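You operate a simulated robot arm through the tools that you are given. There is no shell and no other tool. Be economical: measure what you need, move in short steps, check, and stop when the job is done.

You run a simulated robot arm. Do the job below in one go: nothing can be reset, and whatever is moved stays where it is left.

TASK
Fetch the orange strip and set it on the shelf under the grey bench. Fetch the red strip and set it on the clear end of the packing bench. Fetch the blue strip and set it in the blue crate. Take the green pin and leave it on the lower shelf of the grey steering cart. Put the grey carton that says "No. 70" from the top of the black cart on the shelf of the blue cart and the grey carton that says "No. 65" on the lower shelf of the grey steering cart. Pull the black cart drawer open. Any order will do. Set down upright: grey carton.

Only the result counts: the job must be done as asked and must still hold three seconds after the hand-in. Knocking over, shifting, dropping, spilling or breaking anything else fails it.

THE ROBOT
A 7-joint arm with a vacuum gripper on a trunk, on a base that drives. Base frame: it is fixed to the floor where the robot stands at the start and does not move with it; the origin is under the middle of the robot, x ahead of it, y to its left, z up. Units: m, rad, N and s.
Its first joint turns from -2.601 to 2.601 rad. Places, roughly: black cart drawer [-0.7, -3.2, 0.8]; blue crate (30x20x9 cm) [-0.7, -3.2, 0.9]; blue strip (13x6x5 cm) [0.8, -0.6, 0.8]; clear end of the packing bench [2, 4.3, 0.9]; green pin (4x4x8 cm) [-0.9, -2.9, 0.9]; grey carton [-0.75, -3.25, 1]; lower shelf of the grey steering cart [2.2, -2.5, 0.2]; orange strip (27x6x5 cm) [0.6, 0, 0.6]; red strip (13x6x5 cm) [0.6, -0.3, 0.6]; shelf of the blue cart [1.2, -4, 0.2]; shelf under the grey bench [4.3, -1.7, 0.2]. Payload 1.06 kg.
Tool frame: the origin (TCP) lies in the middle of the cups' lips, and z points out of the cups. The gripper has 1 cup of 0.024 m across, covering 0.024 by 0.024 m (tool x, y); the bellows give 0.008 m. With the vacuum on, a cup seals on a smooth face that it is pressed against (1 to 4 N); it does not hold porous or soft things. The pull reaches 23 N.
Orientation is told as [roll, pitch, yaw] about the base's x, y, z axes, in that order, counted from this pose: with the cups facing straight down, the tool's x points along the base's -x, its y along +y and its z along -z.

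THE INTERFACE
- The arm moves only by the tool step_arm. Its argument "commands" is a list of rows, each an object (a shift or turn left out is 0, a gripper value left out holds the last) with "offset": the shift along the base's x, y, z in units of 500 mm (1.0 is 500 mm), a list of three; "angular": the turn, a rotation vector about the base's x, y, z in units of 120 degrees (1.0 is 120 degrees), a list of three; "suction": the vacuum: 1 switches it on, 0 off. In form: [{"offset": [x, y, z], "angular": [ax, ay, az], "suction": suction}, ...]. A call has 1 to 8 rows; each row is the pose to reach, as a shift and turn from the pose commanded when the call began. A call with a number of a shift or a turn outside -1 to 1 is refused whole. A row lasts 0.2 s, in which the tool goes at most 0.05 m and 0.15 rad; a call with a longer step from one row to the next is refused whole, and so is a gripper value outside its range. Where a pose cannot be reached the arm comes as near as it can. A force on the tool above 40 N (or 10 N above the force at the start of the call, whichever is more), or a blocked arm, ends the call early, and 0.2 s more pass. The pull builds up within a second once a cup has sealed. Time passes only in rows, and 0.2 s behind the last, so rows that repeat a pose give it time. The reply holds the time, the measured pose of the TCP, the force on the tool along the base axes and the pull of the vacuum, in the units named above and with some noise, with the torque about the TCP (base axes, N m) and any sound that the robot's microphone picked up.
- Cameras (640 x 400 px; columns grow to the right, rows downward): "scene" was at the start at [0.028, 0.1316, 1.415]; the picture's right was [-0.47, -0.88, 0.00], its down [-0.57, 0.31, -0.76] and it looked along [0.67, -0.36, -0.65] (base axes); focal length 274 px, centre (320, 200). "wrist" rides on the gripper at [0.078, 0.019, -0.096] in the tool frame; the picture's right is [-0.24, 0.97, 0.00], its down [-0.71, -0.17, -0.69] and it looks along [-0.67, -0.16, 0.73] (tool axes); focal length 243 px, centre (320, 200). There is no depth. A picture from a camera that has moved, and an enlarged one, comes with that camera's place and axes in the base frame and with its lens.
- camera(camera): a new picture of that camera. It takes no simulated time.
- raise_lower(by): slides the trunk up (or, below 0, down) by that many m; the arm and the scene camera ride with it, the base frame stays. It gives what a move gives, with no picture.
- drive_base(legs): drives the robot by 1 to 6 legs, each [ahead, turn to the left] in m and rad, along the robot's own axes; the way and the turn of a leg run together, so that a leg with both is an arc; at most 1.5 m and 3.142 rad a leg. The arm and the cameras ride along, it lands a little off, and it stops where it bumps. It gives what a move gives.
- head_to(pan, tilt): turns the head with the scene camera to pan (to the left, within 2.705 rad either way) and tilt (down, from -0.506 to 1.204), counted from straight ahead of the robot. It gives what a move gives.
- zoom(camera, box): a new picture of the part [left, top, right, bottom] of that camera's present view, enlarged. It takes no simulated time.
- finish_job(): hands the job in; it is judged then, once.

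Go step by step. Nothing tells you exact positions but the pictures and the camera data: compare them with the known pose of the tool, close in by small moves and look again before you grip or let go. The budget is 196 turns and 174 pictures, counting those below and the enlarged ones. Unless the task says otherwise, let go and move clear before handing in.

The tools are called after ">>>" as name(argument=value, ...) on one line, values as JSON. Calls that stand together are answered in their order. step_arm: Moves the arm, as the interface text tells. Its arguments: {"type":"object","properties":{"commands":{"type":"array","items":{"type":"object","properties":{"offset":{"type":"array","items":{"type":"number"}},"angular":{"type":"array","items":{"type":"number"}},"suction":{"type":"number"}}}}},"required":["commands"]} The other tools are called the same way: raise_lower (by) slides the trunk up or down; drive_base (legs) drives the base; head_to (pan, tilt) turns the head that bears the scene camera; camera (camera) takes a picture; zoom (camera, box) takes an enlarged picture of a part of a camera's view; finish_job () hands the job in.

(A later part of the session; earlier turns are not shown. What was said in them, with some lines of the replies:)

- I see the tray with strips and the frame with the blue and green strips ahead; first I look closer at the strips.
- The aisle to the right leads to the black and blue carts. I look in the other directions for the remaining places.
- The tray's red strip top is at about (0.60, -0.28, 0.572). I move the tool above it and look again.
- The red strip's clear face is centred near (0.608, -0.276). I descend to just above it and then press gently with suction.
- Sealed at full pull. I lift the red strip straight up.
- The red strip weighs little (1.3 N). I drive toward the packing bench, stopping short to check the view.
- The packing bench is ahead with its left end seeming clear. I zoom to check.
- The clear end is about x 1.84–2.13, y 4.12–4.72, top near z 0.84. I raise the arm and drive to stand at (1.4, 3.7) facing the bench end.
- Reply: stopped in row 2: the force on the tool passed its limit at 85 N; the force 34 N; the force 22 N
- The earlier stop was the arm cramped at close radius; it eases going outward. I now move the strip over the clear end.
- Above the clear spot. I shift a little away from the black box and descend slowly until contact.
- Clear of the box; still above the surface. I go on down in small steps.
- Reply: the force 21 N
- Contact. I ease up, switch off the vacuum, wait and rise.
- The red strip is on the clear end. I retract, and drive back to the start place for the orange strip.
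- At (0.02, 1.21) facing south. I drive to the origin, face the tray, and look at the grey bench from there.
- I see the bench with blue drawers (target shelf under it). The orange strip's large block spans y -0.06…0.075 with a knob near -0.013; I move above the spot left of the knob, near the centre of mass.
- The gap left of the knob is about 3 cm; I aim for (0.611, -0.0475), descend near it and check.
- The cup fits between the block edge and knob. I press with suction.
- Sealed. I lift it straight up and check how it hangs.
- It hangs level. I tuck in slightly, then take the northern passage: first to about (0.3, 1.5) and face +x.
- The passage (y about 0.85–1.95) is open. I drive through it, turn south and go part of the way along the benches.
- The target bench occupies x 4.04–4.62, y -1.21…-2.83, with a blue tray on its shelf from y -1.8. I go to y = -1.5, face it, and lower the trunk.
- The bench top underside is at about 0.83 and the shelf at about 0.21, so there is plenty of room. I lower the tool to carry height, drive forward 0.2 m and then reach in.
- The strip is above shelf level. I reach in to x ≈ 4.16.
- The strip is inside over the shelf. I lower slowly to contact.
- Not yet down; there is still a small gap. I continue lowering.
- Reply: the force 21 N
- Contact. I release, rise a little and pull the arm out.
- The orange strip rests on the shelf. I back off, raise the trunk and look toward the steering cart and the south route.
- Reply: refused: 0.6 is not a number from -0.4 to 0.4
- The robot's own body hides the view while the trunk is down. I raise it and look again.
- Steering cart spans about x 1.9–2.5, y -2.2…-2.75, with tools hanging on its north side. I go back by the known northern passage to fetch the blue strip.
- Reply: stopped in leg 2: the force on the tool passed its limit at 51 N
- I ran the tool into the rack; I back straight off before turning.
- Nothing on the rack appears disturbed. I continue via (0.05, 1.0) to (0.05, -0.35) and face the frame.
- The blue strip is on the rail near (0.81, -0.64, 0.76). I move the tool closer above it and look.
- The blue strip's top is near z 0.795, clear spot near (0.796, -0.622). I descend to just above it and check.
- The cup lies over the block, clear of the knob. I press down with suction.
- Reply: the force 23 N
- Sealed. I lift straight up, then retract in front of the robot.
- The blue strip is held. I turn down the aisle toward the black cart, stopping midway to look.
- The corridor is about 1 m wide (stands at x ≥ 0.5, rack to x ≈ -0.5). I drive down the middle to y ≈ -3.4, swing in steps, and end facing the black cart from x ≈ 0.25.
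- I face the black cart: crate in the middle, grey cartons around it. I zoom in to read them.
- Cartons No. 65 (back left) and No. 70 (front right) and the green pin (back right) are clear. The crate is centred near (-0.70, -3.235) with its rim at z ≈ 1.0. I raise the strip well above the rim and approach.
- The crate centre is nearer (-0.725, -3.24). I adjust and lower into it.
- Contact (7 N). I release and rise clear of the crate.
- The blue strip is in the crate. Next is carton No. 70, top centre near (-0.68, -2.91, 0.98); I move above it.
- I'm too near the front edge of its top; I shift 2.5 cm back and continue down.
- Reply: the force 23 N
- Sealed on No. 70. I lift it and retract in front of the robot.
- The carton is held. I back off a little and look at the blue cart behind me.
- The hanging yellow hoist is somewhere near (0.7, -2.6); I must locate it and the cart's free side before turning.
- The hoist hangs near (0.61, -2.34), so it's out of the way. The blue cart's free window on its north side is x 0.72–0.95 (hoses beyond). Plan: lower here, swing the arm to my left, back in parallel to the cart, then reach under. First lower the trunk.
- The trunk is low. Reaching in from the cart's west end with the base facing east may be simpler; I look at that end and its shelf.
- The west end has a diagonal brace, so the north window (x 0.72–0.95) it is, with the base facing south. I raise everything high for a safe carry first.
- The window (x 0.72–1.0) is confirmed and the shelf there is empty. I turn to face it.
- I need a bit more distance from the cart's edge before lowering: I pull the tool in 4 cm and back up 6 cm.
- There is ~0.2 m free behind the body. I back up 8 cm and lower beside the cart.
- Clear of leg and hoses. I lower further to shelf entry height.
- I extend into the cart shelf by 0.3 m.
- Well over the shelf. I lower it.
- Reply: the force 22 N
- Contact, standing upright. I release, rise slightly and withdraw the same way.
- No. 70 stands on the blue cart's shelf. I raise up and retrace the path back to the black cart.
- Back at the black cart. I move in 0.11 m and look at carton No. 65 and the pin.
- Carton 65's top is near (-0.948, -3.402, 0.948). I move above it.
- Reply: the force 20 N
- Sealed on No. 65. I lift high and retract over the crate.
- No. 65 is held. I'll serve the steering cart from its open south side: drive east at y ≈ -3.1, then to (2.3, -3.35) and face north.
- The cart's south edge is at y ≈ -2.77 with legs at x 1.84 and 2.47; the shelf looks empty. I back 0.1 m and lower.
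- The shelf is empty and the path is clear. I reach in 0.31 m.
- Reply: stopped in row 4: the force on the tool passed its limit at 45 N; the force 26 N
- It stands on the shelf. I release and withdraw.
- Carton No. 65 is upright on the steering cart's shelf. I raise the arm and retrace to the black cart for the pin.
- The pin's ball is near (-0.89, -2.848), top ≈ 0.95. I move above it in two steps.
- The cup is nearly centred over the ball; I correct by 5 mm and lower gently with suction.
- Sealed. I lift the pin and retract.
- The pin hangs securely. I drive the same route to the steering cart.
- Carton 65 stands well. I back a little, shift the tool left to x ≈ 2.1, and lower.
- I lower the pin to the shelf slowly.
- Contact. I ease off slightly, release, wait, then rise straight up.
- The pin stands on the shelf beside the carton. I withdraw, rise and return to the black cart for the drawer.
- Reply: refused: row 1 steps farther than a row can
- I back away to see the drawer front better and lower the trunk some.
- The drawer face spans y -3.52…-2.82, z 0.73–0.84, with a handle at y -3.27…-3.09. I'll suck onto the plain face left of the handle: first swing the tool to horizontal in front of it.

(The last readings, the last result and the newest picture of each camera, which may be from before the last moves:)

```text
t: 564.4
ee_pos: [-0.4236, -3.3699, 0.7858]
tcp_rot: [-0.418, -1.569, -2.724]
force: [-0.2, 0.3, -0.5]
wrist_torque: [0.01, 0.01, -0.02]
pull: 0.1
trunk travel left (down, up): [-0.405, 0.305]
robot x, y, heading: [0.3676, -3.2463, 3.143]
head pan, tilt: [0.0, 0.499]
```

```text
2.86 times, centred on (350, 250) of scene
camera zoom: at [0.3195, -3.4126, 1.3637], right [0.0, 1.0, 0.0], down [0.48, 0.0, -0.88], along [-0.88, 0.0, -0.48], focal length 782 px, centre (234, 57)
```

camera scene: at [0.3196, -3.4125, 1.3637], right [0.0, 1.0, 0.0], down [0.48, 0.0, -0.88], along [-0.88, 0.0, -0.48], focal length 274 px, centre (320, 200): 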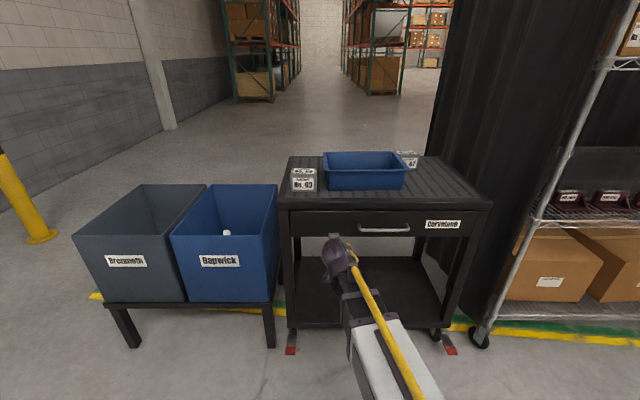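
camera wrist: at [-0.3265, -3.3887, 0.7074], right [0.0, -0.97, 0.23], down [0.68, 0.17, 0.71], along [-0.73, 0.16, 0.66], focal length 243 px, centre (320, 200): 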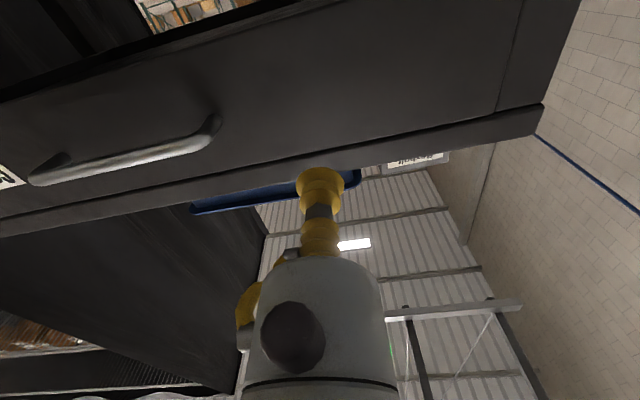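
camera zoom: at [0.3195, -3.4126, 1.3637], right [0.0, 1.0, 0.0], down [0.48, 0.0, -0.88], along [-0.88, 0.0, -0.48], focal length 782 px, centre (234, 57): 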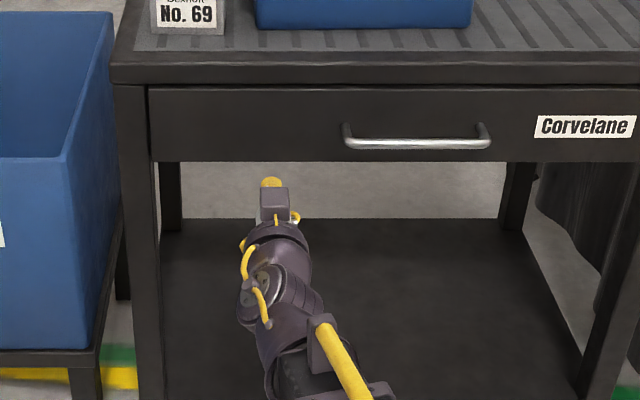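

The cup will meet the middle of the drawer face. I advance with suction on, slowly near contact.

>>> step_arm(commands=[{"offset": [-0.06, 0, 0], "suction": 1}, {"offset": [-0.12, 0, 0], "suction": 1}, {"offset": [-0.18, 0, 0], "suction": 1}, {"offset": [-0.215, 0, 0], "suction": 1}, {"offset": [-0.23, 0, 0], "suction": 1}, {"offset": [-0.24, 0, 0], "suction": 1}, {"offset": [-0.25, 0, 0], "suction": 1}])

>>> camera(camera="wrist")

```text
t: 566.0
ee_pos: [-0.55, -3.3704, 0.7848]
tcp_rot: [-0.315, -1.568, -2.826]
force: [0.3, 0.6, -1.0]
wrist_torque: [0.02, 0.03, 0.02]
pull: 23.1
trunk travel left (down, up): [-0.405, 0.305]
robot x, y, heading: [0.365, -3.2411, 3.145]
head pan, tilt: [0.0, 0.499]
```

```text
46 pictures are left
camera wrist: at [-0.4521, -3.388, 0.7067], right [0.0, -0.97, 0.23], down [0.68, 0.17, 0.71], along [-0.73, 0.16, 0.66], focal length 243 px, centre (320, 200)
```

wrist: 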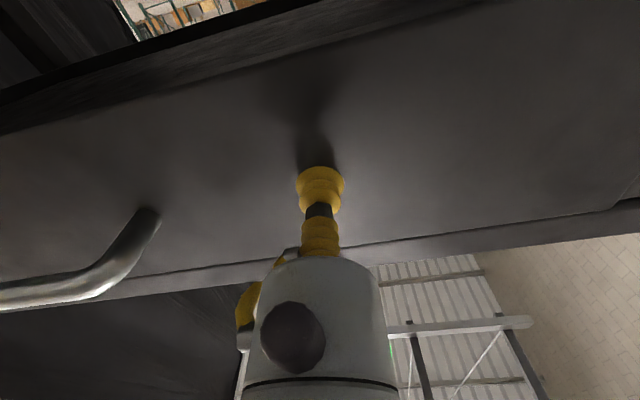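

Sealed on the drawer face. I pull it toward me slowly.

>>> step_arm(commands=[{"offset": [0.01, 0, 0]}, {"offset": [0.03, 0, 0]}, {"offset": [0.06, 0, 0]}, {"offset": [0.09, 0, 0]}, {"offset": [0.12, 0, 0]}, {"offset": [0.15, 0, 0]}, {"offset": [0.18, 0, 0]}, {"offset": [0.21, 0, 0]}])

>>> camera(camera="scene")

```text
t: 567.8
ee_pos: [-0.4438, -3.3687, 0.7853]
tcp_rot: [-0.201, -1.57, -2.94]
force: [0.9, 6.9, 2.3]
wrist_torque: [0.13, 0.04, -0.01]
pull: 22.7
trunk travel left (down, up): [-0.405, 0.305]
robot x, y, heading: [0.3693, -3.2445, 3.138]
head pan, tilt: [0.0, 0.499]
```

```text
45 pictures are left
camera scene: at [0.3198, -3.412, 1.3637], right [0.0, 1.0, 0.0], down [0.48, 0.0, -0.88], along [-0.88, 0.0, -0.48], focal length 274 px, centre (320, 200)
```

scene: 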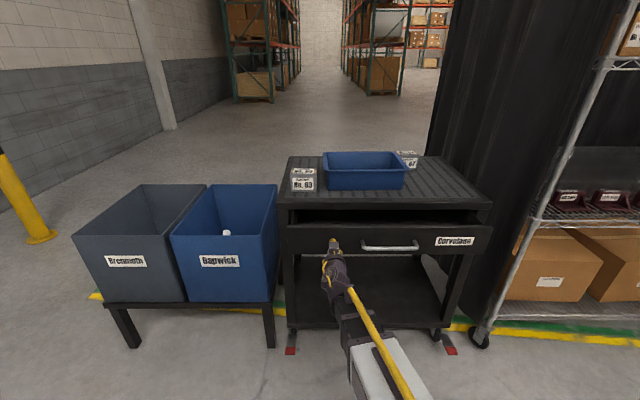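

The drawer slides out. I pull further by backing the base.

>>> drive_base(legs=[[-0.16, 0]])

>>> camera(camera="scene")

```text
t: 569.2
ee_pos: [-0.28, -3.3703, 0.7846]
tcp_rot: [-0.357, -1.567, -2.785]
force: [-0.2, -2.3, -4.0]
wrist_torque: [-0.1, 0.0, 0.03]
pull: 22.9
trunk travel left (down, up): [-0.405, 0.305]
robot x, y, heading: [0.5302, -3.2431, 3.141]
head pan, tilt: [0.0, 0.499]
```

```text
44 pictures are left
camera scene: at [0.4843, -3.4129, 1.3636], right [0.0, 1.0, 0.0], down [0.48, 0.0, -0.88], along [-0.88, 0.0, -0.48], focal length 274 px, centre (320, 200)
```

scene: 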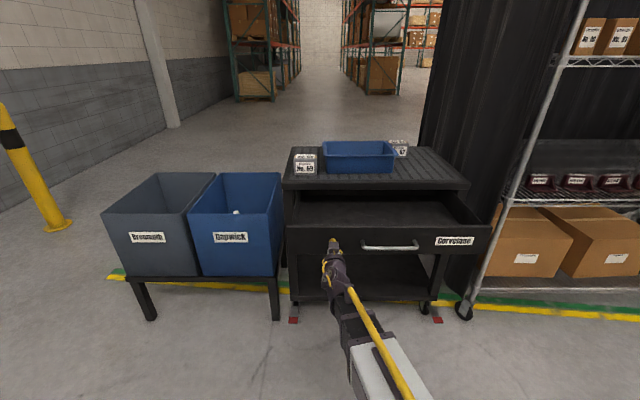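

The drawer is open about 27 cm and still moves freely. I pull gently a few more centimetres.

>>> step_arm(commands=[{"offset": [0.02, 0, 0]}, {"offset": [0.04, 0, 0]}, {"offset": [0.06, 0, 0]}, {"offset": [0.08, 0, 0]}])

```text
t: 570.2
ee_pos: [-0.2379, -3.3694, 0.7859]
tcp_rot: [-0.455, -1.57, -2.686]
force: [0.1, -0.4, -0.1]
wrist_torque: [-0.01, 0.01, 0.0]
pull: 0.1
trunk travel left (down, up): [-0.405, 0.305]
robot x, y, heading: [0.5341, -3.2423, 3.145]
head pan, tilt: [0.0, 0.499]
```

The seal let go, probably at the end stop. I switch off the vacuum, step back and check.

>>> step_arm(commands=[{"offset": [0.03, 0, 0], "suction": 0}, {"offset": [0.06, 0, 0]}])

>>> camera(camera="scene")

>>> camera(camera="wrist")

```text
t: 570.8
ee_pos: [-0.2067, -3.3705, 0.7855]
tcp_rot: [-0.359, -1.568, -2.781]
force: [-0.3, -0.8, 0.7]
wrist_torque: [0.0, 0.0, 0.02]
pull: 0.1
trunk travel left (down, up): [-0.405, 0.305]
robot x, y, heading: [0.534, -3.2418, 3.137]
head pan, tilt: [0.0, 0.499]
```

```text
43 pictures are left
camera scene: at [0.4847, -3.4127, 1.3637], right [0.0, 1.0, 0.0], down [0.48, 0.0, -0.88], along [-0.88, 0.0, -0.48], focal length 274 px, centre (320, 200)
```

scene: 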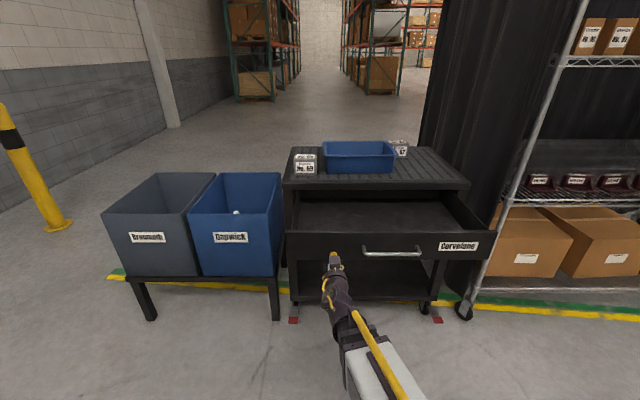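

```text
42 pictures are left
camera wrist: at [-0.1109, -3.3887, 0.7065], right [0.0, -0.97, 0.23], down [0.68, 0.17, 0.71], along [-0.73, 0.16, 0.66], focal length 243 px, centre (320, 200)
```

wrist: 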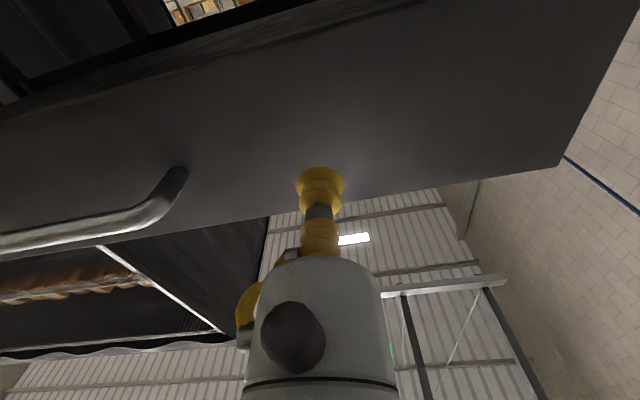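

The drawer is fully open and the cart hasn't moved. I back clear.

>>> drive_base(legs=[[-0.12, 0]])

>>> head_to(pan=0, tilt=0.5)

>>> camera(camera="scene")

>>> head_to(pan=2.0, tilt=0.7)

>>> camera(camera="scene")

```text
t: 572.1
ee_pos: [-0.0879, -3.3705, 0.7841]
tcp_rot: [-0.32, -1.567, -2.82]
force: [0.2, -1.3, 1.0]
wrist_torque: [0.0, -0.03, 0.01]
pull: 0.1
trunk travel left (down, up): [-0.405, 0.305]
robot x, y, heading: [0.6557, -3.244, -3.145]
head pan, tilt: [0.0, 0.499]
```

```text
t: 572.7
ee_pos: [-0.0878, -3.3715, 0.7846]
tcp_rot: [-0.331, -1.567, -2.81]
force: [0.0, 0.1, -0.1]
wrist_torque: [-0.01, 0.0, -0.02]
pull: 0.1
trunk travel left (down, up): [-0.405, 0.305]
robot x, y, heading: [0.6516, -3.2457, -3.138]
head pan, tilt: [0.0, 0.499]
```

```text
41 pictures are left
camera scene: at [0.605, -3.4128, 1.3637], right [0.0, 1.0, 0.0], down [0.48, 0.0, -0.88], along [-0.88, 0.0, -0.48], focal length 274 px, centre (320, 200)
```

scene: 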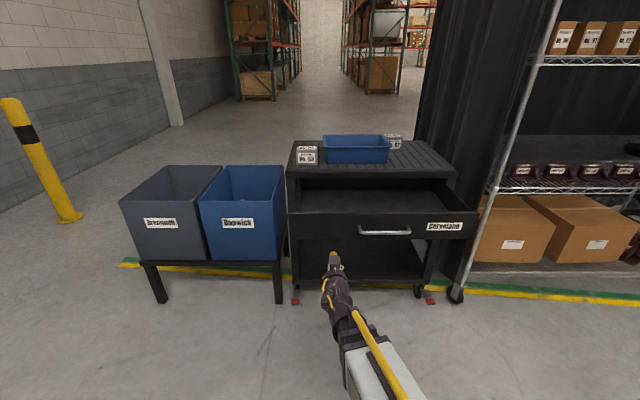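

```text
t: 574.6
ee_pos: [-0.0886, -3.3725, 0.7851]
tcp_rot: [-0.325, -1.567, -2.814]
force: [-0.4, 0.2, 0.2]
wrist_torque: [-0.02, 0.02, -0.01]
pull: 0.0
trunk travel left (down, up): [-0.405, 0.305]
robot x, y, heading: [0.649, -3.2428, -3.144]
head pan, tilt: [2.0, 0.7]
```

```text
40 pictures are left
camera scene: at [0.7313, -3.49, 1.3459], right [-0.91, -0.42, 0.0], down [-0.27, 0.59, -0.76], along [0.32, -0.7, -0.64], focal length 274 px, centre (320, 200)
```

scene: 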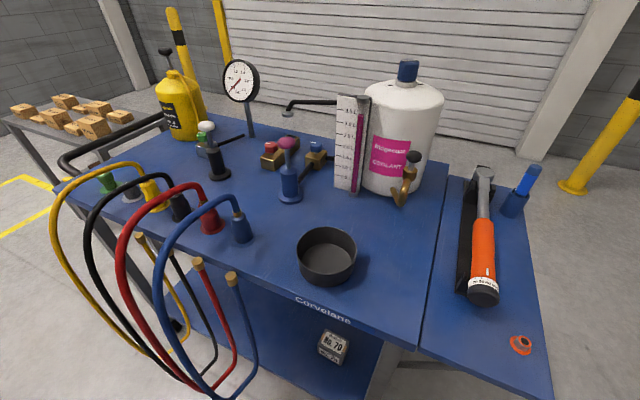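

Everything I can see from here is in place: the drawer is open, the crate and remaining cartons stand untouched, and No. 70 is upright on the blue cart's shelf. I hand in.

>>> finish_job()

```text
The job is handed in.
```

I placed all six items where you asked and pulled the black cart drawer open by almost 30 cm. Both grey cartons were set down upright.

On one drive the tool bumped the wire rack near (-0.5, 1.5) with 51 N. I backed off at once, and pictures taken just after showed nothing on it moved.
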